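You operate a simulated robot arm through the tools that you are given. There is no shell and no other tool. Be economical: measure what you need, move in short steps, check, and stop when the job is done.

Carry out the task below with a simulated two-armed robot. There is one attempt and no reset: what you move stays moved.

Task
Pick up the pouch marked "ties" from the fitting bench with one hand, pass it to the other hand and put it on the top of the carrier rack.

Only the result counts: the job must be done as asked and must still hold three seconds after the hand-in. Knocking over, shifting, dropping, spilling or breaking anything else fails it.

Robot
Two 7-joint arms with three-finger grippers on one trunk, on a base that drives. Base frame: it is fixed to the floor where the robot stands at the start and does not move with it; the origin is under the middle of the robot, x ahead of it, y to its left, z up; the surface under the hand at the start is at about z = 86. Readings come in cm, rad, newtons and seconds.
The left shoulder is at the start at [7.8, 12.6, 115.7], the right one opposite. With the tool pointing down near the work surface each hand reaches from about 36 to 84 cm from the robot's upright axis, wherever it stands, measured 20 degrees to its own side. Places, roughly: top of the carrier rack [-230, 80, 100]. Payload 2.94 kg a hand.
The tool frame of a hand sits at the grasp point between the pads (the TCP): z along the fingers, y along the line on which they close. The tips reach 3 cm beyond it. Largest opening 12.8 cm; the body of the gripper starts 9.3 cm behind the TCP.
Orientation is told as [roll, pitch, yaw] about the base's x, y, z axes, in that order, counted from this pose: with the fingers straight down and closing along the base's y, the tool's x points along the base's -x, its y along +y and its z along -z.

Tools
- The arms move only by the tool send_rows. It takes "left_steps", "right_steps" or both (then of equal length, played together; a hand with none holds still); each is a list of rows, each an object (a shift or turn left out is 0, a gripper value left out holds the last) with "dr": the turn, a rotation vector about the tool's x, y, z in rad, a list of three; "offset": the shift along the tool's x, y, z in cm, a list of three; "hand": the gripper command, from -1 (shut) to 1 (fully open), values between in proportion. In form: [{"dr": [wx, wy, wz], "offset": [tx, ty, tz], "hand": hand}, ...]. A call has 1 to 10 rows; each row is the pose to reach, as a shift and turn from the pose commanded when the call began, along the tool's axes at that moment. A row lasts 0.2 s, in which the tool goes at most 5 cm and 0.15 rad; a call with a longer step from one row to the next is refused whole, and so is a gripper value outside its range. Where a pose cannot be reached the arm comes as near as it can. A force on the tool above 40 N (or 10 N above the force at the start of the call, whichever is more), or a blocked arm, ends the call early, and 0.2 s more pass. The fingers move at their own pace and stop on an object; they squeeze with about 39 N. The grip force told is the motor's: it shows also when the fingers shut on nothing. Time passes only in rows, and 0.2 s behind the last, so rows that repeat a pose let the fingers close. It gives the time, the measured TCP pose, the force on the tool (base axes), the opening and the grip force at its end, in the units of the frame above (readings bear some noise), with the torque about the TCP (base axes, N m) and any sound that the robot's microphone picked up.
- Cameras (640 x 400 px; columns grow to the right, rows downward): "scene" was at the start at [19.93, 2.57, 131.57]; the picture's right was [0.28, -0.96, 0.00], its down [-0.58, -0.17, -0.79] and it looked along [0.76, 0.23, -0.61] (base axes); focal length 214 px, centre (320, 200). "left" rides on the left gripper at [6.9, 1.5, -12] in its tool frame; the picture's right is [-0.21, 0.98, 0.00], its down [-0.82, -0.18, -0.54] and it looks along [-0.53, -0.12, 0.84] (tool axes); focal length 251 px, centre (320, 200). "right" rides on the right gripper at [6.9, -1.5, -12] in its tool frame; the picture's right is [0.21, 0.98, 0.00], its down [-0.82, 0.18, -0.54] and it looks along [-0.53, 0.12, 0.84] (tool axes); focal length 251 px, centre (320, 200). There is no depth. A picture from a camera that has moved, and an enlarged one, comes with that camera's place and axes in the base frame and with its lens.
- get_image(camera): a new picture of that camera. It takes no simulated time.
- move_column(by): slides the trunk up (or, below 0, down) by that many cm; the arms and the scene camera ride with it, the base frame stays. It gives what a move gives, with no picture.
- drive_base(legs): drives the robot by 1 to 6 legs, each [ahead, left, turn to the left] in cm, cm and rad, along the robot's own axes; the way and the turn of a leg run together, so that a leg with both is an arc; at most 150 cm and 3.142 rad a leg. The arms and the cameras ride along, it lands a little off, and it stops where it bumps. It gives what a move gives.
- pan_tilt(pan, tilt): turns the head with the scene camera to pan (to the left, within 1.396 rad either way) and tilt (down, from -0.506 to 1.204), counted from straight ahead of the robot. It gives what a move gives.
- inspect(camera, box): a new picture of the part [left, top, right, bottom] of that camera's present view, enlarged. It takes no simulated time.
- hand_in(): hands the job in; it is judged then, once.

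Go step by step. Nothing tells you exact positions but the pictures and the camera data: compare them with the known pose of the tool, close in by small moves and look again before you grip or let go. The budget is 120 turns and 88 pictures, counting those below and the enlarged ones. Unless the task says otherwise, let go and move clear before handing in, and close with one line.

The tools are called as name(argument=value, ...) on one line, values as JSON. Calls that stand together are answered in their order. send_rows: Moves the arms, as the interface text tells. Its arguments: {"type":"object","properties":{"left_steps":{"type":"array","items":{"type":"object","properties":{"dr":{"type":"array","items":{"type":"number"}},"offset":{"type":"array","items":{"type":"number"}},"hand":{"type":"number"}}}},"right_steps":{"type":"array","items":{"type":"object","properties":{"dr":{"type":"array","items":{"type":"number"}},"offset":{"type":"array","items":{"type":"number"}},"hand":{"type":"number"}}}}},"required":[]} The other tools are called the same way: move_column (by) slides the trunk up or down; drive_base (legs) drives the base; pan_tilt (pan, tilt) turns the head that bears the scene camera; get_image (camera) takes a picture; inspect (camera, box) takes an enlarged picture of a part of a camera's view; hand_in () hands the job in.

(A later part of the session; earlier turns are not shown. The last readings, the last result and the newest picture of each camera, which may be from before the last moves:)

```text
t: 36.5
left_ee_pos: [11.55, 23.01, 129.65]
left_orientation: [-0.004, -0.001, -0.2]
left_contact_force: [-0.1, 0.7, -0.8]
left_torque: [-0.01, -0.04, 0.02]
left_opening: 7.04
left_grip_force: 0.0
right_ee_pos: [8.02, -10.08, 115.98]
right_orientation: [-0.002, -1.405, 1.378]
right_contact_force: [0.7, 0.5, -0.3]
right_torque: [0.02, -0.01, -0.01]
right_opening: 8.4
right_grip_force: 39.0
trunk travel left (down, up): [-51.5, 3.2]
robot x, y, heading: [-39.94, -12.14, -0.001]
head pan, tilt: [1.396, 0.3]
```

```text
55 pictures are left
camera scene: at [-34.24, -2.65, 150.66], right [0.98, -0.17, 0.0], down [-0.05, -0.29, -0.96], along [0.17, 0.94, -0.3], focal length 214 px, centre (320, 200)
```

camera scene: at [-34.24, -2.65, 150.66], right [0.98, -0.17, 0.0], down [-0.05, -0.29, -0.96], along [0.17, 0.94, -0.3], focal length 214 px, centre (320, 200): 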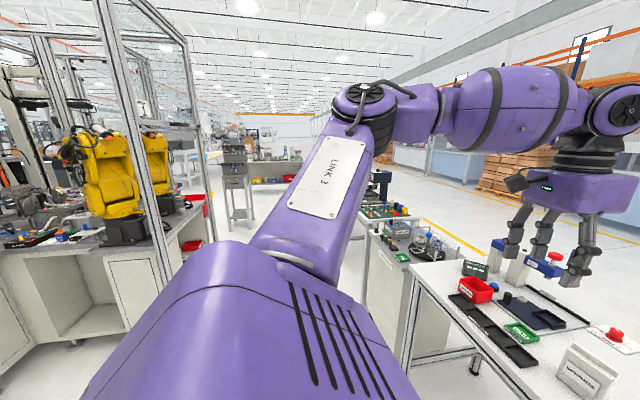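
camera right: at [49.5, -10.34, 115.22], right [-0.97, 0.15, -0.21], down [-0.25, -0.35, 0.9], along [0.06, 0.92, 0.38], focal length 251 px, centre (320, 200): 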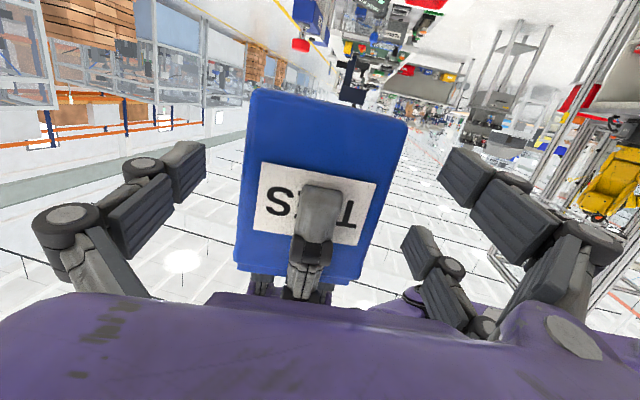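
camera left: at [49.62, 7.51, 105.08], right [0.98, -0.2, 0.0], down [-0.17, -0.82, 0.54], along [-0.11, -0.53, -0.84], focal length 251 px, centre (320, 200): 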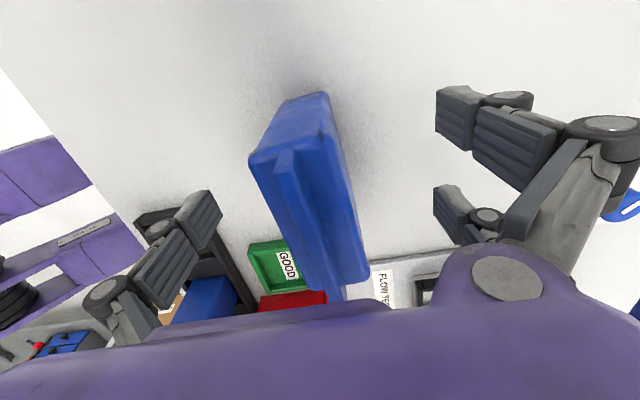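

The right-hand table is over 1 m away, so turning in place is safe. I turn left 1.5 rad and look ahead.

drive_base(legs=[[0, 0, 1.5]])

get_image(camera="scene")

pan_tilt(pan=0.4, tilt=0.4)

get_image(camera="scene")

```text
t: 40.6
left_ee_pos: [-71.52, 41.7, 129.73]
left_orientation: [-0.001, -0.002, 1.305]
left_contact_force: [-0.1, 0.3, 0.3]
left_torque: [0.04, -0.02, 0.0]
left_opening: 7.01
left_grip_force: 0.0
right_ee_pos: [-38.57, 36.01, 116.01]
right_orientation: [-0.001, -1.403, 2.887]
right_contact_force: [-0.4, -0.4, 0.9]
right_torque: [-0.02, -0.05, 0.0]
right_opening: 8.39
right_grip_force: 39.2
trunk travel left (down, up): [-51.5, 3.2]
robot x, y, heading: [-39.5, -11.72, 1.509]
head pan, tilt: [1.396, 0.3]
```

```text
54 pictures are left
camera scene: at [-48.81, -5.48, 150.66], right [0.24, 0.97, 0.0], down [0.29, -0.07, -0.96], along [-0.93, 0.23, -0.3], focal length 214 px, centre (320, 200)
```

scene: 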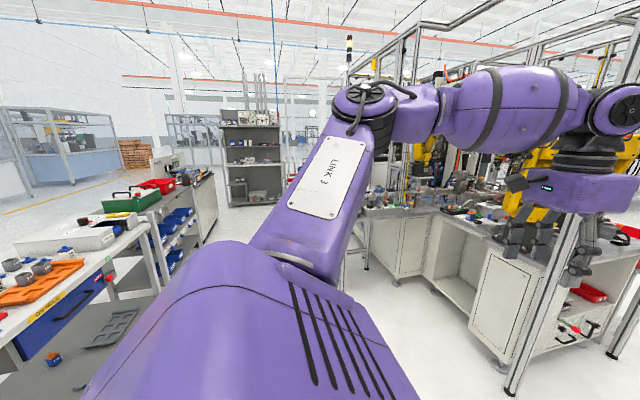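

```text
t: 41.9
left_ee_pos: [-71.55, 41.79, 129.77]
left_orientation: [-0.002, -0.002, 1.304]
left_contact_force: [-0.6, 0.5, 0.5]
left_torque: [-0.02, 0.0, 0.03]
left_opening: 7.03
left_grip_force: 0.1
right_ee_pos: [-38.56, 36.01, 116.06]
right_orientation: [-0.002, -1.402, 2.887]
right_contact_force: [-0.6, -0.1, 0.0]
right_torque: [-0.01, -0.05, -0.01]
right_opening: 8.42
right_grip_force: 39.1
trunk travel left (down, up): [-51.5, 3.2]
robot x, y, heading: [-40.04, -12.1, 1.506]
head pan, tilt: [0.4, 0.4]
```

```text
53 pictures are left
camera scene: at [-42.8, 1.05, 149.73], right [0.94, 0.33, 0.0], down [0.13, -0.37, -0.92], along [-0.3, 0.87, -0.39], focal length 214 px, centre (320, 200)
```

scene: 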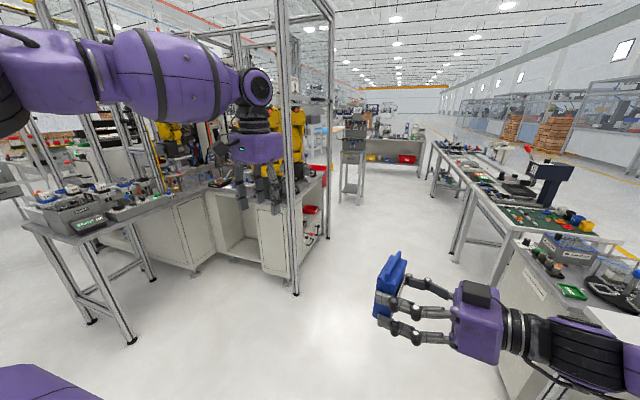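

The rack should be in the direction of the stand in front of the robot cell at the left. I zoom there.

inspect(camera="scene", box=[0, 120, 220, 260])

pan_tilt(pan=0.95, tilt=0.3)

get_image(camera="scene")

```text
2.86 times, centred on (110, 190) of scene
camera zoom: at [-42.8, 1.05, 149.73], right [0.94, 0.33, 0.0], down [0.13, -0.37, -0.92], along [-0.3, 0.87, -0.39], focal length 613 px, centre (920, 229)
```

zoom: 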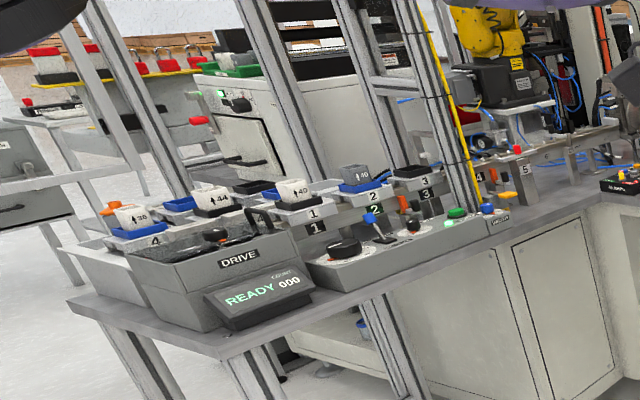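

```text
t: 42.8
left_ee_pos: [-71.49, 41.59, 129.83]
left_orientation: [-0.002, -0.002, 1.304]
left_contact_force: [-0.4, -0.3, 0.7]
left_torque: [0.01, -0.03, -0.03]
left_opening: 7.04
left_grip_force: 0.1
right_ee_pos: [-38.53, 36.12, 115.96]
right_orientation: [-0.001, -1.404, 2.885]
right_contact_force: [0.3, 0.3, -0.8]
right_torque: [-0.02, -0.02, 0.01]
right_opening: 8.41
right_grip_force: 39.7
trunk travel left (down, up): [-51.5, 3.2]
robot x, y, heading: [-39.92, -11.93, 1.507]
head pan, tilt: [0.949, 0.3]
```

```text
51 pictures are left
camera scene: at [-46.96, -1.77, 150.66], right [0.63, 0.77, 0.0], down [0.23, -0.19, -0.96], along [-0.74, 0.61, -0.3], focal length 214 px, centre (320, 200)
```

scene: 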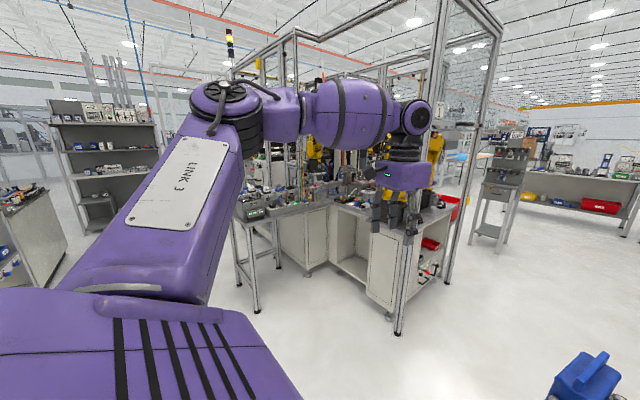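

The spot [-230, 80, 100] lies at the stand with the "DRIVE" unit beside the cell. I turn toward it and look from the front.

drive_base(legs=[[0, 0, 1.18]])

pan_tilt(pan=0, tilt=0.35)

get_image(camera="scene")

inspect(camera="scene", box=[220, 110, 420, 235])

```text
t: 46.1
left_ee_pos: [-101.64, -19.01, 129.72]
left_orientation: [-0.002, -0.002, 2.46]
left_contact_force: [0.6, -0.4, 1.0]
left_torque: [0.03, 0.0, -0.02]
left_opening: 7.05
left_grip_force: 0.0
right_ee_pos: [-83.21, 8.63, 115.95]
right_orientation: [-0.003, -1.404, -2.244]
right_contact_force: [0.9, -0.7, -0.3]
right_torque: [0.0, 0.01, 0.02]
right_opening: 8.41
right_grip_force: 38.7
trunk travel left (down, up): [-51.5, 3.2]
robot x, y, heading: [-39.86, -11.9, 2.657]
head pan, tilt: [0.949, 0.3]
```

```text
t: 47.4
left_ee_pos: [-101.66, -19.16, 129.74]
left_orientation: [-0.002, -0.002, 2.459]
left_contact_force: [0.2, 0.6, -0.5]
left_torque: [-0.06, 0.01, 0.01]
left_opening: 7.01
left_grip_force: 0.0
right_ee_pos: [-83.2, 8.76, 116.02]
right_orientation: [-0.004, -1.403, -2.244]
right_contact_force: [-0.5, 0.0, -0.4]
right_torque: [0.03, -0.01, -0.01]
right_opening: 8.42
right_grip_force: 39.0
trunk travel left (down, up): [-51.5, 3.2]
robot x, y, heading: [-39.94, -12.02, 2.66]
head pan, tilt: [0.0, 0.351]
```

```text
50 pictures are left
camera scene: at [-51.96, -5.62, 150.19], right [0.46, 0.89, 0.0], down [0.3, -0.16, -0.94], along [-0.83, 0.43, -0.34], focal length 214 px, centre (320, 200)
```

scene: 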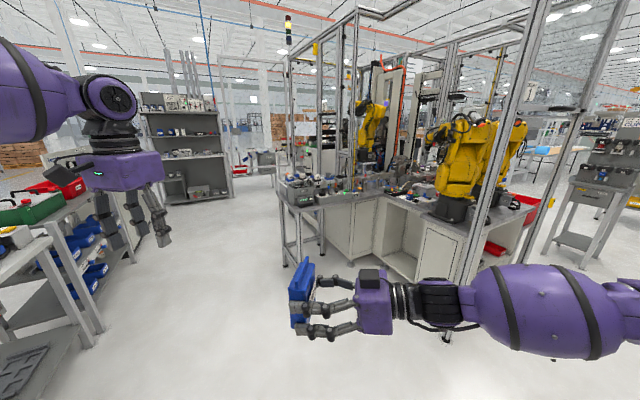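

```text
3.20 times, centred on (320, 172) of scene
camera zoom: at [-51.96, -5.62, 150.19], right [0.46, 0.89, 0.0], down [0.3, -0.16, -0.94], along [-0.83, 0.43, -0.34], focal length 686 px, centre (320, 288)
```

zoom: 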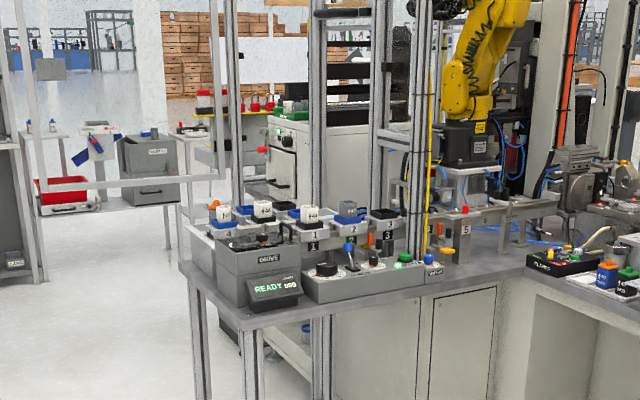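

The target point sits at the numbered grey units behind the "DRIVE" box. I tuck the left hand back a bit and drive 60 cm closer for a better look.

send_rows(left_steps=[{"offset": [3, 0, 1]}, {"offset": [6, 0, 2]}, {"offset": [9, 0, 3]}, {"offset": [12, 0, 4]}, {"offset": [14, 0, 5]}])

drive_base(legs=[[60, 0, 0]])

get_image(camera="scene")

inspect(camera="scene", box=[210, 110, 410, 235])

```text
t: 48.5
left_ee_pos: [-90.99, -28.0, 124.69]
left_orientation: [0.0, -0.003, 2.46]
left_contact_force: [0.4, 0.1, 0.0]
left_torque: [0.01, 0.01, -0.01]
left_opening: 7.06
left_grip_force: 0.0
right_ee_pos: [-83.24, 8.54, 115.94]
right_orientation: [-0.002, -1.404, -2.245]
right_contact_force: [-0.4, -1.1, 0.0]
right_torque: [0.03, -0.04, 0.0]
right_opening: 8.4
right_grip_force: 38.8
trunk travel left (down, up): [-51.5, 3.2]
robot x, y, heading: [-40.08, -11.89, 2.657]
head pan, tilt: [0.0, 0.351]
```

```text
t: 51.9
left_ee_pos: [-143.84, -0.33, 124.72]
left_orientation: [-0.001, -0.002, 2.461]
left_contact_force: [-0.3, 0.5, -0.3]
left_torque: [0.02, 0.0, -0.02]
left_opening: 7.06
left_grip_force: 0.1
right_ee_pos: [-136.23, 36.26, 116.03]
right_orientation: [-0.006, -1.405, -2.242]
right_contact_force: [-0.3, -0.1, 0.0]
right_torque: [0.0, -0.01, -0.01]
right_opening: 8.42
right_grip_force: 38.8
trunk travel left (down, up): [-51.5, 3.2]
robot x, y, heading: [-92.58, 15.52, 2.661]
head pan, tilt: [0.0, 0.351]
```

```text
48 pictures are left
camera scene: at [-104.84, 22.0, 150.19], right [0.46, 0.89, 0.0], down [0.3, -0.16, -0.94], along [-0.83, 0.43, -0.34], focal length 214 px, centre (320, 200)
```

scene: 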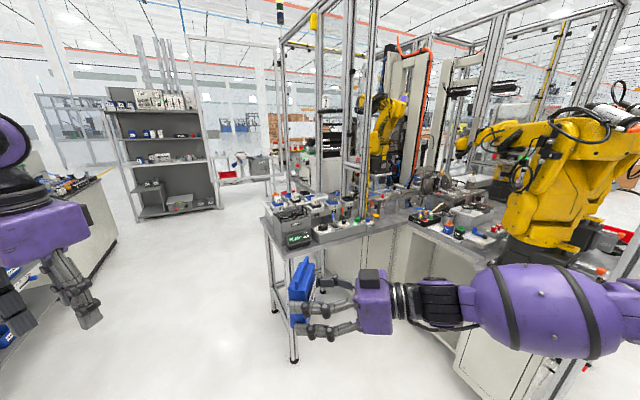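

```text
3.20 times, centred on (310, 172) of scene
camera zoom: at [-104.84, 22.0, 150.19], right [0.46, 0.89, 0.0], down [0.3, -0.16, -0.94], along [-0.83, 0.43, -0.34], focal length 686 px, centre (352, 288)
```

zoom: 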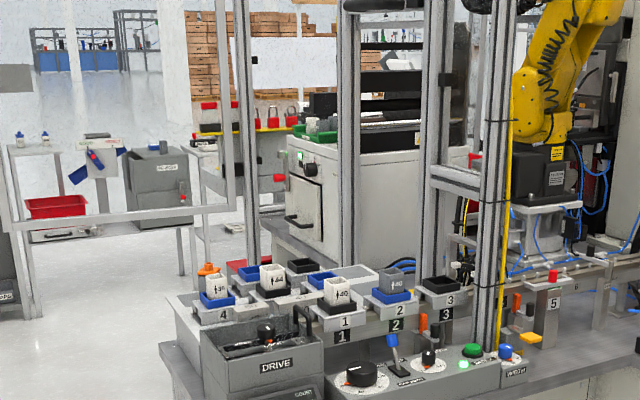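

The target point projects onto the flat grey top between the numbered trays. I zoom in on that.

inspect(camera="scene", box=[255, 180, 365, 250])

```text
5.71 times, centred on (310, 215) of scene
camera zoom: at [-104.84, 22.0, 150.19], right [0.46, 0.89, 0.0], down [0.3, -0.16, -0.94], along [-0.83, 0.43, -0.34], focal length 1226 px, centre (377, 114)
```

zoom: 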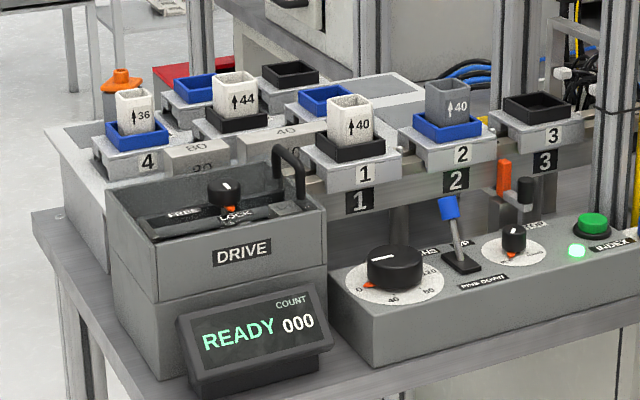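

The flat grey plate at about [-236, 90, 100], behind the carriers, matches the stated spot. The stand's left side (y≈48) is open floor, so I drive there in a straight line and look from that side before deciding.

drive_base(legs=[[101, 98, 0]])

get_image(camera="scene")

```text
t: 60.8
left_ee_pos: [-279.45, -37.36, 124.72]
left_orientation: [0.0, -0.001, 2.436]
left_contact_force: [0.2, 0.2, 0.1]
left_torque: [0.02, 0.03, 0.03]
left_opening: 7.04
left_grip_force: 0.0
right_ee_pos: [-270.87, -1.05, 115.96]
right_orientation: [0.0, -1.402, -2.269]
right_contact_force: [0.2, 0.7, 0.2]
right_torque: [-0.01, 0.0, -0.03]
right_opening: 8.43
right_grip_force: 39.0
trunk travel left (down, up): [-51.5, 3.2]
robot x, y, heading: [-227.87, -22.72, 2.636]
head pan, tilt: [0.0, 0.351]
```

```text
45 pictures are left
camera scene: at [-239.96, -16.03, 150.19], right [0.48, 0.87, 0.0], down [0.3, -0.17, -0.94], along [-0.82, 0.45, -0.34], focal length 214 px, centre (320, 200)
```

scene: 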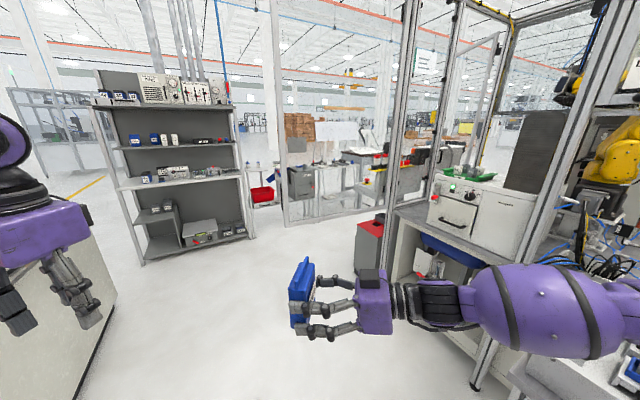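

The area is clear. I turn right to face the stand from its left side.

drive_base(legs=[[0, 0, -1.06]])

pan_tilt(pan=0, tilt=0.45)

get_image(camera="scene")

inspect(camera="scene", box=[220, 120, 460, 270])

```text
t: 64.0
left_ee_pos: [-265.61, 15.64, 124.82]
left_orientation: [0.002, -0.001, 1.362]
left_contact_force: [0.1, 0.3, 0.8]
left_torque: [0.03, 0.05, 0.06]
left_opening: 7.05
left_grip_force: 0.1
right_ee_pos: [-229.54, 25.36, 115.92]
right_orientation: [-0.002, -1.404, 2.94]
right_contact_force: [-0.1, -0.3, 0.1]
right_torque: [0.0, 0.03, -0.02]
right_opening: 8.41
right_grip_force: 38.7
trunk travel left (down, up): [-51.5, 3.2]
robot x, y, heading: [-228.23, -22.8, 1.565]
head pan, tilt: [0.0, 0.351]
```

```text
t: 64.6
left_ee_pos: [-265.59, 15.49, 124.74]
left_orientation: [0.0, -0.001, 1.362]
left_contact_force: [-0.6, 0.1, -0.4]
left_torque: [0.03, 0.02, -0.02]
left_opening: 7.05
left_grip_force: 0.0
right_ee_pos: [-229.41, 25.35, 115.99]
right_orientation: [-0.001, -1.403, 2.942]
right_contact_force: [-0.9, -0.1, 0.1]
right_torque: [0.03, -0.03, 0.0]
right_opening: 8.41
right_grip_force: 38.7
trunk travel left (down, up): [-51.5, 3.2]
robot x, y, heading: [-228.01, -23.02, 1.562]
head pan, tilt: [0.0, 0.45]
```

```text
44 pictures are left
camera scene: at [-228.08, -9.2, 149.27], right [1.0, -0.01, 0.0], down [0.0, -0.43, -0.9], along [0.01, 0.9, -0.43], focal length 214 px, centre (320, 200)
```

scene: 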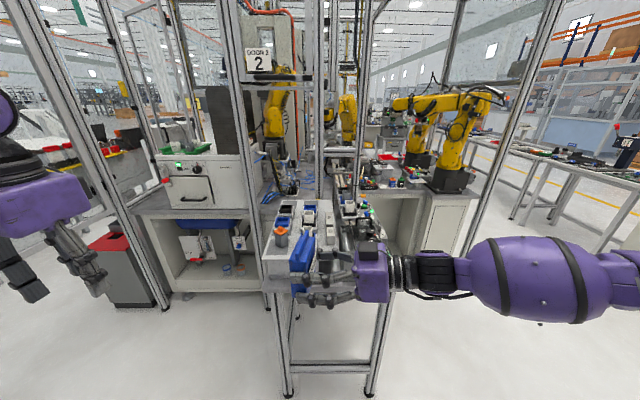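

```text
2.67 times, centred on (340, 195) of scene
camera zoom: at [-228.08, -9.2, 149.27], right [1.0, -0.01, 0.0], down [0.0, -0.43, -0.9], along [0.01, 0.9, -0.43], focal length 572 px, centre (267, 213)
```

zoom: 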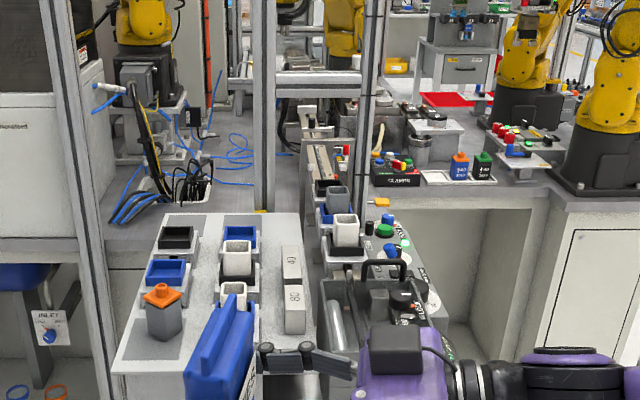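

The carrier rack is the pale platform at x −248…−221, y 48…94, with carriers, an orange-capped item and weight bars on it. The pouch blocks the near part of the view, so I move it up and to the right.

send_rows(right_steps=[{"offset": [-2, 0, -3]}, {"offset": [-4, 0, -6]}, {"offset": [-6, 0, -9]}, {"offset": [-8, 0, -12]}, {"offset": [-10, 0, -15]}, {"offset": [-10, 0, -18]}])

pan_tilt(pan=0, tilt=0.6)

get_image(camera="scene")

inspect(camera="scene", box=[240, 130, 400, 230])

```text
t: 66.0
left_ee_pos: [-265.39, 15.34, 124.85]
left_orientation: [0.001, -0.001, 1.362]
left_contact_force: [-0.7, -0.4, -0.2]
left_torque: [0.05, 0.01, 0.01]
left_opening: 7.06
left_grip_force: 0.1
right_ee_pos: [-213.72, 22.11, 128.97]
right_orientation: [-0.008, -1.406, 2.947]
right_contact_force: [0.9, -1.2, -0.9]
right_torque: [0.01, 0.03, 0.02]
right_opening: 8.41
right_grip_force: 39.2
trunk travel left (down, up): [-51.5, 3.2]
robot x, y, heading: [-228.04, -22.58, 1.565]
head pan, tilt: [0.0, 0.45]
```

```text
t: 66.7
left_ee_pos: [-265.44, 15.59, 124.59]
left_orientation: [0.0, -0.001, 1.365]
left_contact_force: [0.0, -0.6, -0.6]
left_torque: [-0.01, -0.02, -0.01]
left_opening: 7.05
left_grip_force: 0.0
right_ee_pos: [-213.79, 22.1, 128.85]
right_orientation: [0.002, -1.404, 2.937]
right_contact_force: [0.0, 0.0, 0.1]
right_torque: [-0.01, -0.05, 0.0]
right_opening: 8.4
right_grip_force: 38.8
trunk travel left (down, up): [-51.5, 3.2]
robot x, y, heading: [-228.19, -22.74, 1.567]
head pan, tilt: [0.0, 0.6]
```

```text
42 pictures are left
camera scene: at [-228.09, -9.55, 147.91], right [1.0, -0.01, 0.0], down [0.0, -0.56, -0.83], along [0.01, 0.83, -0.56], focal length 214 px, centre (320, 200)
```

scene: 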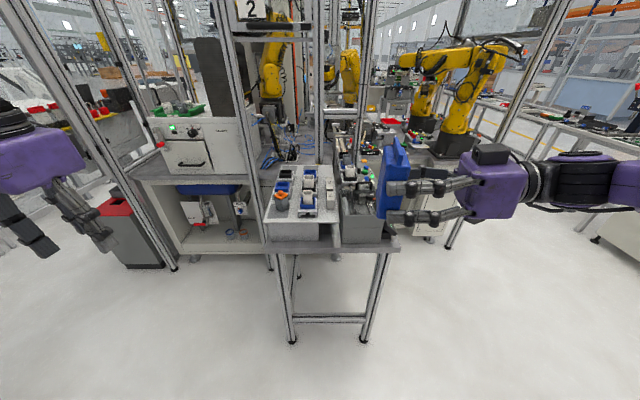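

```text
4.00 times, centred on (320, 180) of scene
camera zoom: at [-228.09, -9.55, 147.91], right [1.0, -0.01, 0.0], down [0.0, -0.56, -0.83], along [0.01, 0.83, -0.56], focal length 858 px, centre (320, 280)
```

zoom: 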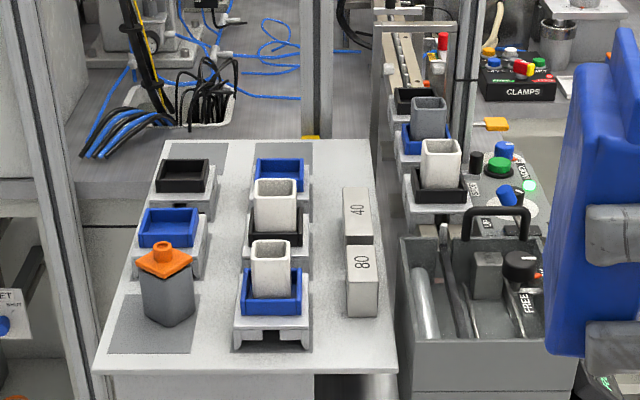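

Clear view now. I triangulate the rack top at z≈96–97. The free spot is the front-left area ahead of the orange-capped item: x −247…−236, y 51.7…57.5. The pouch must go there from the front with the hand pointing +y. I strafe left for reach and lower the trunk.

drive_base(legs=[[0, 28, 0]])

move_column(by=-12)

get_image(camera="scene")

```text
t: 69.8
left_ee_pos: [-293.52, 15.72, 124.73]
left_orientation: [0.001, -0.001, 1.363]
left_contact_force: [0.9, -0.6, -0.6]
left_torque: [0.03, 0.0, 0.02]
left_opening: 7.05
left_grip_force: 0.2
right_ee_pos: [-241.84, 22.34, 129.06]
right_orientation: [-0.005, -1.403, 2.941]
right_contact_force: [-0.8, 0.1, -0.2]
right_torque: [0.02, -0.02, -0.03]
right_opening: 8.43
right_grip_force: 39.2
trunk travel left (down, up): [-51.5, 3.2]
robot x, y, heading: [-255.86, -22.57, 1.565]
head pan, tilt: [0.0, 0.6]
```

```text
t: 71.3
left_ee_pos: [-293.59, 15.72, 112.82]
left_orientation: [-0.001, -0.003, 1.361]
left_contact_force: [0.1, 0.8, 1.1]
left_torque: [0.01, -0.02, -0.02]
left_opening: 7.05
left_grip_force: 0.1
right_ee_pos: [-241.99, 24.53, 107.66]
right_orientation: [0.784, -1.285, 2.171]
right_contact_force: [-0.6, 0.3, -0.5]
right_torque: [0.0, -0.01, 0.03]
right_opening: 8.42
right_grip_force: 39.3
trunk travel left (down, up): [-39.5, 15.2]
robot x, y, heading: [-255.85, -22.72, 1.562]
head pan, tilt: [0.0, 0.6]
```

```text
40 pictures are left
camera scene: at [-256.03, -2.3, 134.11], right [1.0, -0.01, 0.0], down [0.0, -0.56, -0.83], along [0.01, 0.83, -0.56], focal length 214 px, centre (320, 200)
```

scene: 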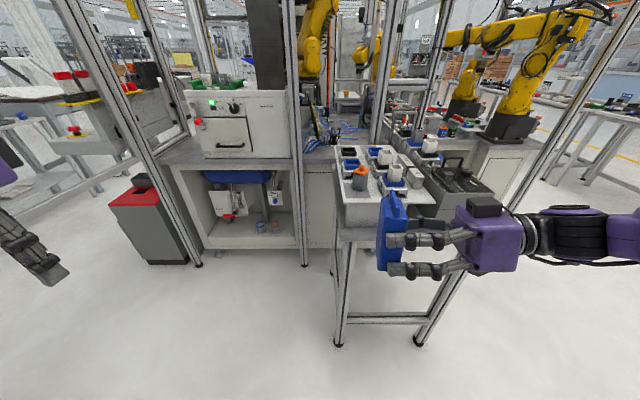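

The trunk move tilted the right hand a little, still holding the pouch. Now I turn the right hand to point +y, level, while extending toward the stand, still short of it.

send_rows(right_steps=[{"dr": [0.137, -0.017, 0.009], "offset": [-0.8, -1.3, 0.1]}, {"dr": [0.273, -0.034, 0.017], "offset": [-1.6, -2.6, 0.2]}, {"dr": [0.41, -0.051, 0.026], "offset": [-2.4, -3.9, 0.3]}, {"dr": [0.547, -0.068, 0.035], "offset": [-3.2, -5.2, 0.4]}, {"dr": [0.684, -0.085, 0.044], "offset": [-4, -6.5, 0.5]}, {"dr": [0.82, -0.101, 0.052], "offset": [-4.8, -7.8, 0.6]}, {"dr": [0.957, -0.118, 0.061], "offset": [-5.6, -9.1, 0.7]}, {"dr": [1.094, -0.135, 0.07], "offset": [-6.4, -10.4, 0.8]}, {"dr": [1.23, -0.152, 0.078], "offset": [-7.2, -11.7, 0.85]}, {"dr": [1.367, -0.169, 0.087], "offset": [-8.1, -13, 0.85]}])

get_image(camera="scene")

```text
t: 73.5
left_ee_pos: [-293.69, 15.81, 112.67]
left_orientation: [-0.002, 0.001, 1.364]
left_contact_force: [-0.6, 0.0, -0.6]
left_torque: [-0.04, -0.06, 0.04]
left_opening: 7.04
left_grip_force: 0.1
right_ee_pos: [-231.01, 36.74, 112.37]
right_orientation: [0.016, -1.215, 1.627]
right_contact_force: [-2.4, 1.7, -1.4]
right_torque: [-0.1, -0.05, -0.15]
right_opening: 8.4
right_grip_force: 39.0
right hand out of reach, approached as far as the arm can: row 4, 5, 6, 7, 8, 9, 10
trunk travel left (down, up): [-39.5, 15.2]
robot x, y, heading: [-255.7, -22.49, 1.565]
head pan, tilt: [0.0, 0.6]
```

```text
39 pictures are left
camera scene: at [-256.19, -2.05, 134.09], right [1.0, -0.01, 0.0], down [0.0, -0.57, -0.82], along [0.01, 0.82, -0.57], focal length 214 px, centre (320, 200)
```

scene: 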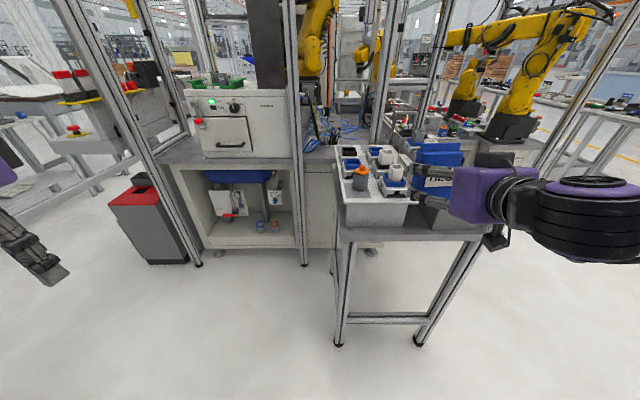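

The hand points forward now, but is 0.19 rad too steep and close to its fold limit. I extend a little and level the pitch.

send_rows(right_steps=[{"dr": [0, -0.05, 0], "offset": [-0.4, 0, 1.2]}, {"dr": [0, -0.1, 0], "offset": [-0.9, 0, 2.4]}, {"dr": [0, -0.15, 0], "offset": [-1.3, 0, 3.6]}, {"dr": [0, -0.19, 0], "offset": [-1.7, 0, 4.7]}, {"dr": [0, -0.19, 0], "offset": [-1.7, 0, 4.7]}])

get_image(camera="scene")

get_image(camera="right")

```text
t: 74.7
left_ee_pos: [-293.53, 15.78, 112.78]
left_orientation: [0.001, 0.0, 1.362]
left_contact_force: [0.3, 0.2, 0.0]
left_torque: [0.0, 0.04, -0.03]
left_opening: 7.03
left_grip_force: 0.1
right_ee_pos: [-230.88, 39.29, 113.65]
right_orientation: [-0.327, -1.265, 1.989]
right_contact_force: [-1.0, 1.1, 1.1]
right_torque: [-0.15, 0.02, -0.01]
right_opening: 8.4
right_grip_force: 39.0
right hand out of reach, approached as far as the arm can: row 1, 2, 3, 4, 5
trunk travel left (down, up): [-39.5, 15.2]
robot x, y, heading: [-256.15, -22.53, 1.563]
head pan, tilt: [0.0, 0.6]
```

```text
38 pictures are left
camera scene: at [-255.92, -2.24, 134.07], right [1.0, -0.01, 0.0], down [0.0, -0.57, -0.82], along [0.01, 0.82, -0.57], focal length 214 px, centre (320, 200)
```

scene: 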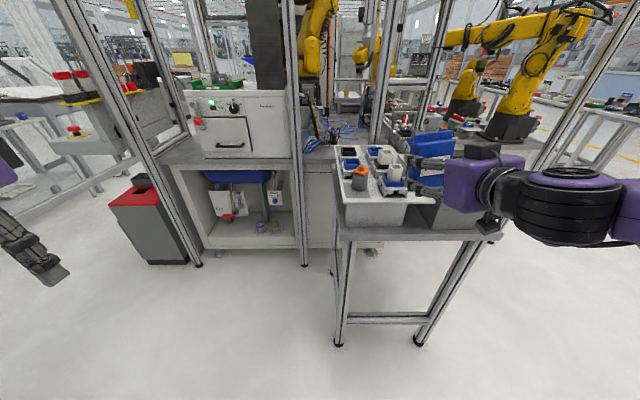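

```text
37 pictures are left
camera right: at [-227.78, 26.11, 110.56], right [-0.94, -0.16, -0.3], down [-0.24, -0.31, 0.92], along [-0.24, 0.94, 0.25], focal length 251 px, centre (320, 200)
```

right: 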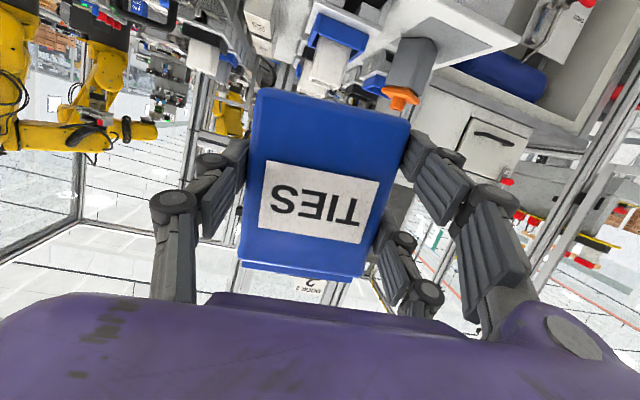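

A wrist limit stops the hand from pointing straight ahead; it is comfortable pointing about 1 rad to the robot's left. I'll instead turn the base so that this points to +y. First I turn right about 1 rad, clear of the stand.

drive_base(legs=[[-10, 0, 0], [0, 0, -1.0]])

get_image(camera="scene")

```text
t: 78.4
left_ee_pos: [-243.38, 19.46, 112.73]
left_orientation: [0.0, -0.004, 0.345]
left_contact_force: [-0.2, 0.2, 0.1]
left_torque: [-0.01, 0.01, -0.01]
left_opening: 7.05
left_grip_force: 0.0
right_ee_pos: [-190.6, -21.32, 113.55]
right_orientation: [-0.329, -1.264, 0.971]
right_contact_force: [-0.1, -0.2, -0.2]
right_torque: [0.01, -0.02, -0.01]
right_opening: 8.4
right_grip_force: 39.3
trunk travel left (down, up): [-39.5, 15.2]
robot x, y, heading: [-256.03, -32.65, 0.543]
head pan, tilt: [0.0, 0.6]
```

```text
36 pictures are left
camera scene: at [-239.1, -22.0, 134.1], right [0.52, -0.85, 0.0], down [-0.48, -0.29, -0.83], along [0.7, 0.43, -0.56], focal length 214 px, centre (320, 200)
```

scene: 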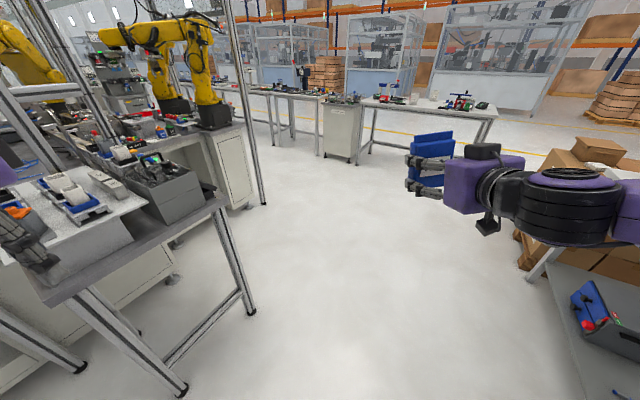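

Free space here. I turn the right hand to point +y, level, at about 54 cm ahead of the robot.

send_rows(right_steps=[{"dr": [-0.091, -0.016, -0.012], "offset": [-0.07, 2.8, -0.5]}, {"dr": [-0.182, -0.032, -0.024], "offset": [-0.15, 5.5, -1.0]}, {"dr": [-0.273, -0.048, -0.036], "offset": [-0.22, 8.3, -1.6]}, {"dr": [-0.364, -0.064, -0.048], "offset": [-0.3, 11.1, -2.1]}, {"dr": [-0.456, -0.08, -0.06], "offset": [-0.37, 13.9, -2.6]}, {"dr": [-0.547, -0.096, -0.071], "offset": [-0.44, 16.6, -3.1]}, {"dr": [-0.638, -0.112, -0.083], "offset": [-0.52, 19.4, -3.6]}, {"dr": [-0.729, -0.128, -0.095], "offset": [-0.6, 22.2, -4.2]}, {"dr": [-0.82, -0.144, -0.107], "offset": [-0.67, 24.9, -4.7]}, {"dr": [-0.911, -0.16, -0.119], "offset": [-0.74, 27.7, -5.2]}])

get_image(camera="scene")

```text
t: 80.6
left_ee_pos: [-243.36, 19.49, 112.72]
left_orientation: [-0.002, 0.0, 0.346]
left_contact_force: [0.4, 0.2, 0.0]
left_torque: [0.01, -0.02, -0.02]
left_opening: 7.06
left_grip_force: 0.0
right_ee_pos: [-211.33, -2.15, 112.76]
right_orientation: [-0.004, -1.403, 1.576]
right_contact_force: [0.1, -0.1, -1.2]
right_torque: [-0.04, 0.0, 0.0]
right_opening: 8.39
right_grip_force: 38.7
trunk travel left (down, up): [-39.5, 15.2]
robot x, y, heading: [-255.74, -32.23, 0.549]
head pan, tilt: [0.0, 0.6]
```

```text
35 pictures are left
camera scene: at [-239.09, -21.92, 134.1], right [0.52, -0.85, 0.0], down [-0.48, -0.29, -0.82], along [0.7, 0.43, -0.57], focal length 214 px, centre (320, 200)
```

scene: 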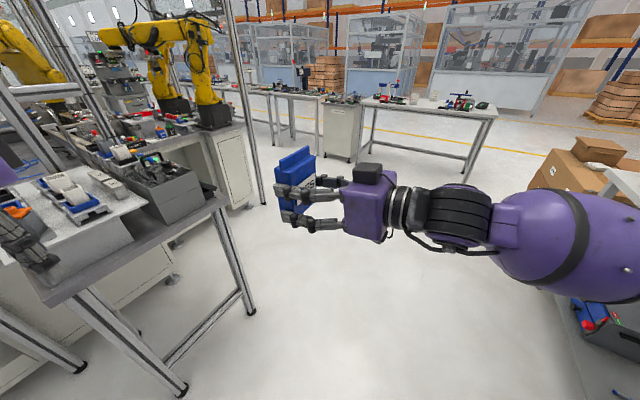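

The pouch is level and pointing +y. I drive the base so the pouch ends just in front of the free spot, at about [-241.5, 36].

drive_base(legs=[[-6, 48, 0]])

pan_tilt(pan=0.35, tilt=0.6)

get_image(camera="scene")

get_image(camera="right")

```text
t: 85.3
left_ee_pos: [-273.18, 57.31, 112.72]
left_orientation: [0.0, -0.001, 0.345]
left_contact_force: [-0.4, -0.5, 0.2]
left_torque: [0.0, 0.04, -0.01]
left_opening: 7.06
left_grip_force: 0.1
right_ee_pos: [-241.27, 35.51, 112.81]
right_orientation: [0.003, -1.403, 1.566]
right_contact_force: [1.2, 0.2, 0.0]
right_torque: [0.05, 0.0, 0.03]
right_opening: 8.45
right_grip_force: 39.1
trunk travel left (down, up): [-39.5, 15.2]
robot x, y, heading: [-286.14, 5.84, 0.547]
head pan, tilt: [0.0, 0.6]
```

```text
t: 86.2
left_ee_pos: [-273.19, 57.29, 112.81]
left_orientation: [0.002, -0.002, 0.343]
left_contact_force: [0.0, -0.4, -0.3]
left_torque: [0.01, -0.01, 0.01]
left_opening: 7.03
left_grip_force: 0.0
right_ee_pos: [-241.24, 35.47, 112.81]
right_orientation: [0.003, -1.402, 1.566]
right_contact_force: [-0.1, 0.0, -1.5]
right_torque: [-0.07, 0.02, 0.01]
right_opening: 8.42
right_grip_force: 38.7
trunk travel left (down, up): [-39.5, 15.2]
robot x, y, heading: [-286.04, 5.49, 0.544]
head pan, tilt: [0.351, 0.6]
```

```text
34 pictures are left
camera scene: at [-271.12, 18.16, 134.1], right [0.78, -0.63, 0.0], down [-0.35, -0.44, -0.83], along [0.52, 0.64, -0.56], focal length 214 px, centre (320, 200)
```

scene: 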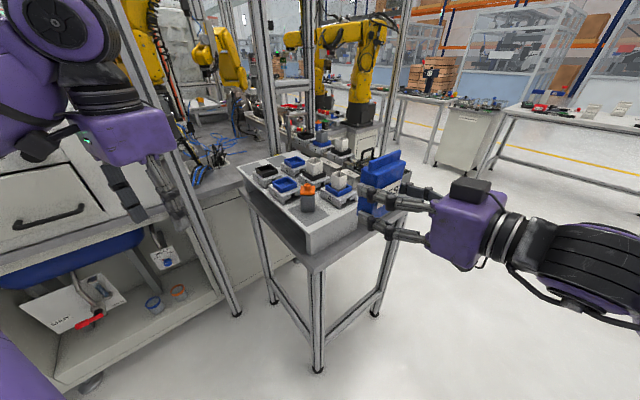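

```text
33 pictures are left
camera right: at [-239.74, 22.61, 107.99], right [-0.98, -0.03, -0.21], down [-0.18, -0.4, 0.9], along [-0.11, 0.92, 0.38], focal length 251 px, centre (320, 200)
```

right: 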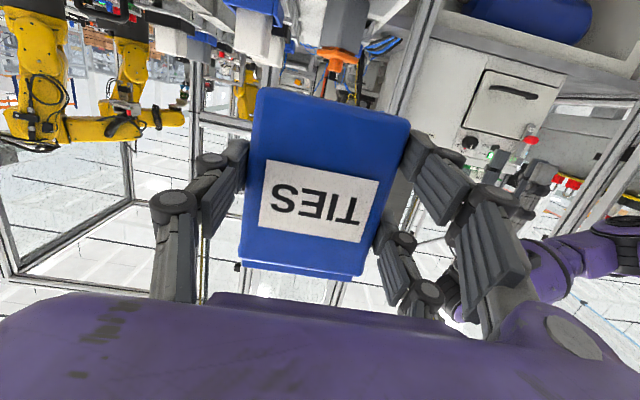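

Good viewpoint. I zoom on the rack to refine the spot and the height.

inspect(camera="scene", box=[240, 145, 420, 257])

```text
3.56 times, centred on (330, 201) of scene
camera zoom: at [-271.12, 18.16, 134.1], right [0.78, -0.63, 0.0], down [-0.35, -0.44, -0.83], along [0.52, 0.64, -0.56], focal length 763 px, centre (284, 196)
```

zoom: 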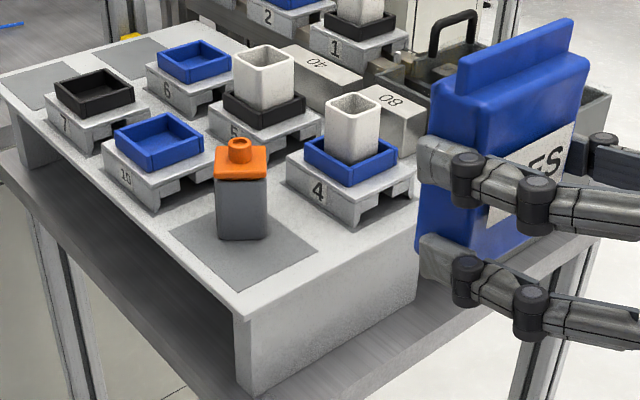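

Measured: rack top z≈96.2, front-left corner [-247.8, 51.5]; the orange item's front is at y≈58, and nest 4 starts at x≈−235.6. I'll aim for the pouch centre at [-242.2, 54]. I check whether the lower finger hangs below the pouch bottom.

inspect(camera="scene", box=[340, 140, 450, 250])

inspect(camera="right", box=[200, 60, 480, 240])

```text
3.64 times, centred on (395, 195) of scene
camera zoom: at [-271.12, 18.16, 134.1], right [0.78, -0.63, 0.0], down [-0.35, -0.44, -0.83], along [0.52, 0.64, -0.56], focal length 780 px, centre (47, 218)
```

zoom: 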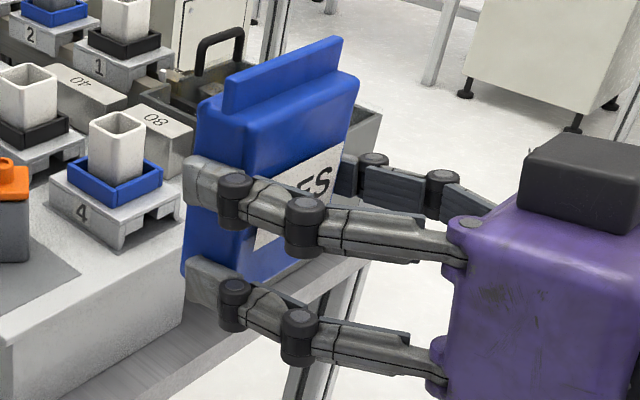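

```text
2.22 times, centred on (340, 150) of right
camera zoom: at [-239.74, 22.61, 107.99], right [-0.98, -0.03, -0.21], down [-0.18, -0.4, 0.9], along [-0.11, 0.92, 0.38], focal length 559 px, centre (276, 311)
```

zoom: 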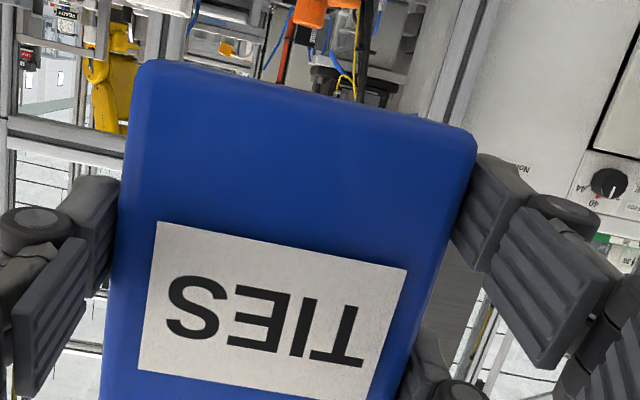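

The pouch bottom is at TCP−4.6 and the fingers don't reach below it. I drive the base 10 cm toward +y, holding the pouch above all items, and check.

drive_base(legs=[[5.2, 8.5, 0]])

send_rows(right_steps=[{"offset": [0, 0, 0]}])

```text
t: 87.6
left_ee_pos: [-273.15, 67.2, 112.65]
left_orientation: [-0.001, -0.001, 0.341]
left_contact_force: [-0.8, 0.1, -0.6]
left_torque: [-0.01, 0.0, -0.01]
left_opening: 7.06
left_grip_force: 0.1
right_ee_pos: [-241.18, 45.31, 112.8]
right_orientation: [0.003, -1.405, 1.564]
right_contact_force: [-0.2, -0.7, -1.1]
right_torque: [-0.02, -0.02, 0.0]
right_opening: 8.43
right_grip_force: 38.5
trunk travel left (down, up): [-39.5, 15.2]
robot x, y, heading: [-286.09, 15.21, 0.545]
head pan, tilt: [0.351, 0.6]
```

```text
t: 88.0
left_ee_pos: [-273.27, 67.1, 112.75]
left_orientation: [0.0, -0.001, 0.342]
left_contact_force: [-1.2, -0.3, -0.4]
left_torque: [0.03, 0.0, 0.03]
left_opening: 7.01
left_grip_force: 0.1
right_ee_pos: [-241.27, 45.2, 112.93]
right_orientation: [0.002, -1.404, 1.568]
right_contact_force: [-0.5, -0.3, -0.4]
right_torque: [0.02, -0.03, 0.01]
right_opening: 8.37
right_grip_force: 39.1
trunk travel left (down, up): [-39.5, 15.2]
robot x, y, heading: [-286.02, 15.14, 0.547]
head pan, tilt: [0.351, 0.6]
```

Now with the arm: 7 cm further over the spot, at the same height, then look.

send_rows(right_steps=[{"offset": [-0.3, 0.25, 1.75]}, {"offset": [-0.6, 0.5, 3.5]}, {"offset": [-0.9, 0.75, 5.25]}, {"offset": [-1.19, 0.95, 7.0]}, {"offset": [-1.19, 0.95, 7.0]}])

inspect(camera="scene", box=[220, 125, 440, 263])

```text
t: 89.2
left_ee_pos: [-273.2, 67.1, 112.77]
left_orientation: [-0.001, -0.002, 0.343]
left_contact_force: [0.5, -0.2, -0.4]
left_torque: [0.04, 0.01, 0.02]
left_opening: 7.02
left_grip_force: 0.0
right_ee_pos: [-242.23, 52.23, 112.8]
right_orientation: [0.0, -1.404, 1.567]
right_contact_force: [1.4, -1.1, -0.5]
right_torque: [-0.03, 0.01, -0.02]
right_opening: 8.42
right_grip_force: 39.5
trunk travel left (down, up): [-39.5, 15.2]
robot x, y, heading: [-286.33, 15.41, 0.544]
head pan, tilt: [0.351, 0.6]
```

```text
2.90 times, centred on (330, 194) of scene
camera zoom: at [-271.11, 27.9, 134.11], right [0.78, -0.63, 0.0], down [-0.35, -0.44, -0.83], along [0.52, 0.64, -0.56], focal length 622 px, centre (291, 217)
```

zoom: 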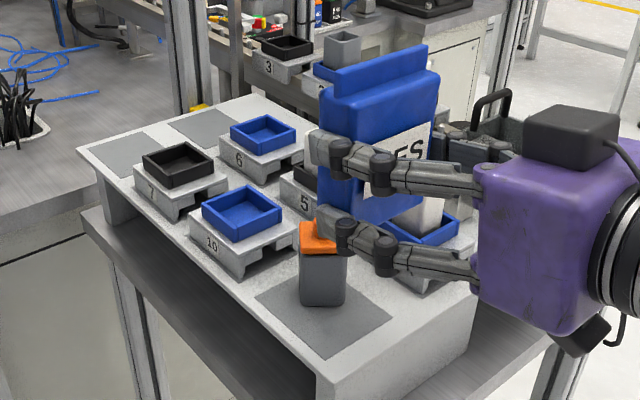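

It is over the spot. I lower 8 cm and check clearances to the orange item and nest 4.

send_rows(right_steps=[{"offset": [1.5, 0, 0.25]}, {"offset": [3, 0, 0.5]}, {"offset": [4.5, 0, 0.76]}, {"offset": [6, 0, 1.0]}, {"offset": [7, 0, 1.2]}, {"offset": [7.9, 0, 1.34]}, {"offset": [7.9, 0, 1.34]}])

inspect(camera="scene", box=[240, 145, 420, 257])

get_image(camera="right")

```text
t: 90.8
left_ee_pos: [-273.1, 67.15, 112.74]
left_orientation: [0.002, -0.002, 0.343]
left_contact_force: [-0.2, 0.1, 0.5]
left_torque: [0.0, -0.02, 0.02]
left_opening: 7.02
left_grip_force: 0.0
right_ee_pos: [-242.23, 52.45, 104.69]
right_orientation: [0.003, -1.402, 1.567]
right_contact_force: [0.5, -0.1, -0.1]
right_torque: [-0.03, 0.01, 0.01]
right_opening: 8.42
right_grip_force: 39.0
trunk travel left (down, up): [-39.5, 15.2]
robot x, y, heading: [-286.14, 15.17, 0.548]
head pan, tilt: [0.351, 0.6]
```

```text
3.56 times, centred on (330, 201) of scene
camera zoom: at [-271.11, 27.96, 134.1], right [0.78, -0.63, 0.0], down [-0.35, -0.44, -0.83], along [0.52, 0.64, -0.56], focal length 763 px, centre (284, 196)
```

zoom: 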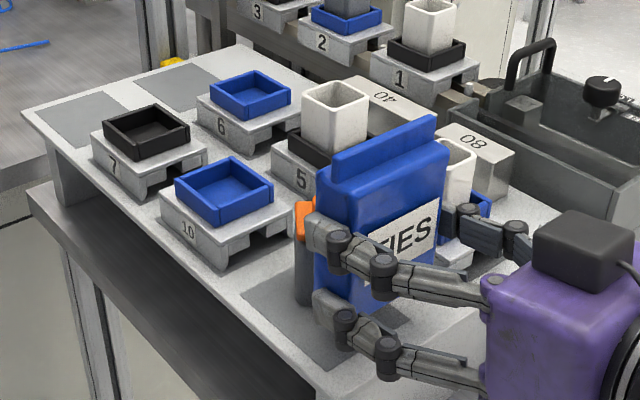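

```text
27 pictures are left
camera right: at [-240.64, 39.45, 99.96], right [-0.98, -0.03, -0.21], down [-0.18, -0.4, 0.9], along [-0.11, 0.92, 0.38], focal length 251 px, centre (320, 200)
```

right: 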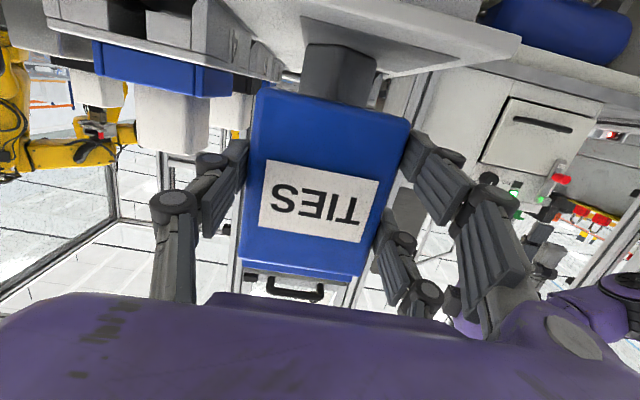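

I zoom in on the right-hand camera to check the gap between the single finger and nest 4.

inspect(camera="right", box=[80, 0, 400, 200])

```text
2.00 times, centred on (240, 100) of right
camera zoom: at [-240.64, 39.45, 99.96], right [-0.98, -0.03, -0.21], down [-0.18, -0.4, 0.9], along [-0.11, 0.92, 0.38], focal length 503 px, centre (480, 400)
```

zoom: 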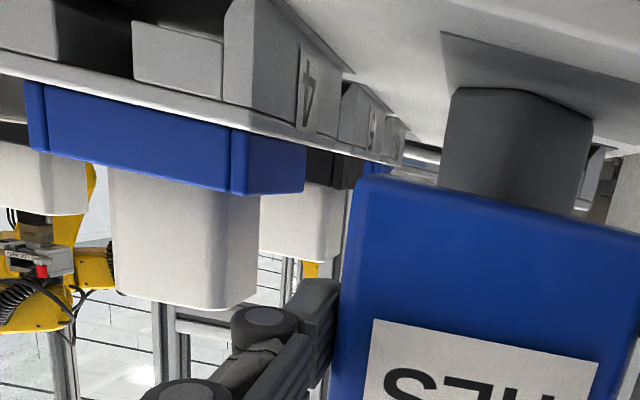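

The finger has about 1.5 cm of room to nest 4. I descend slowly to touch down.

send_rows(right_steps=[{"offset": [0.8, 0, 0.13]}, {"offset": [1.6, 0, 0.27]}, {"offset": [2.3, 0, 0.39]}, {"offset": [2.8, 0, 0.48]}, {"offset": [3.2, 0, 0.54]}, {"offset": [3.2, 0, 0.54]}])

inspect(camera="scene", box=[270, 165, 400, 246])

```text
t: 92.2
left_ee_pos: [-273.16, 67.1, 112.8]
left_orientation: [0.001, -0.003, 0.341]
left_contact_force: [0.2, -0.4, -0.5]
left_torque: [0.0, 0.01, 0.03]
left_opening: 7.01
left_grip_force: 0.0
right_ee_pos: [-242.26, 52.38, 101.71]
right_orientation: [-0.003, -1.406, 1.572]
right_contact_force: [1.3, -0.5, 3.7]
right_torque: [0.16, 0.07, -0.01]
right_opening: 8.42
right_grip_force: 39.2
trunk travel left (down, up): [-39.5, 15.2]
robot x, y, heading: [-286.11, 15.18, 0.539]
head pan, tilt: [0.351, 0.6]
```

```text
4.92 times, centred on (335, 206) of scene
camera zoom: at [-271.12, 27.93, 134.11], right [0.78, -0.63, 0.0], down [-0.35, -0.44, -0.83], along [0.52, 0.64, -0.56], focal length 1056 px, centre (246, 173)
```

zoom: 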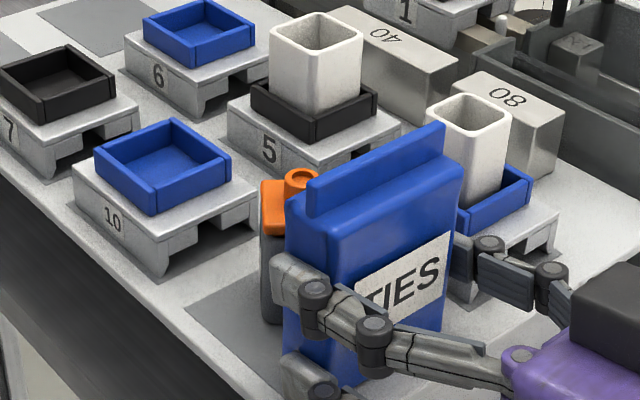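

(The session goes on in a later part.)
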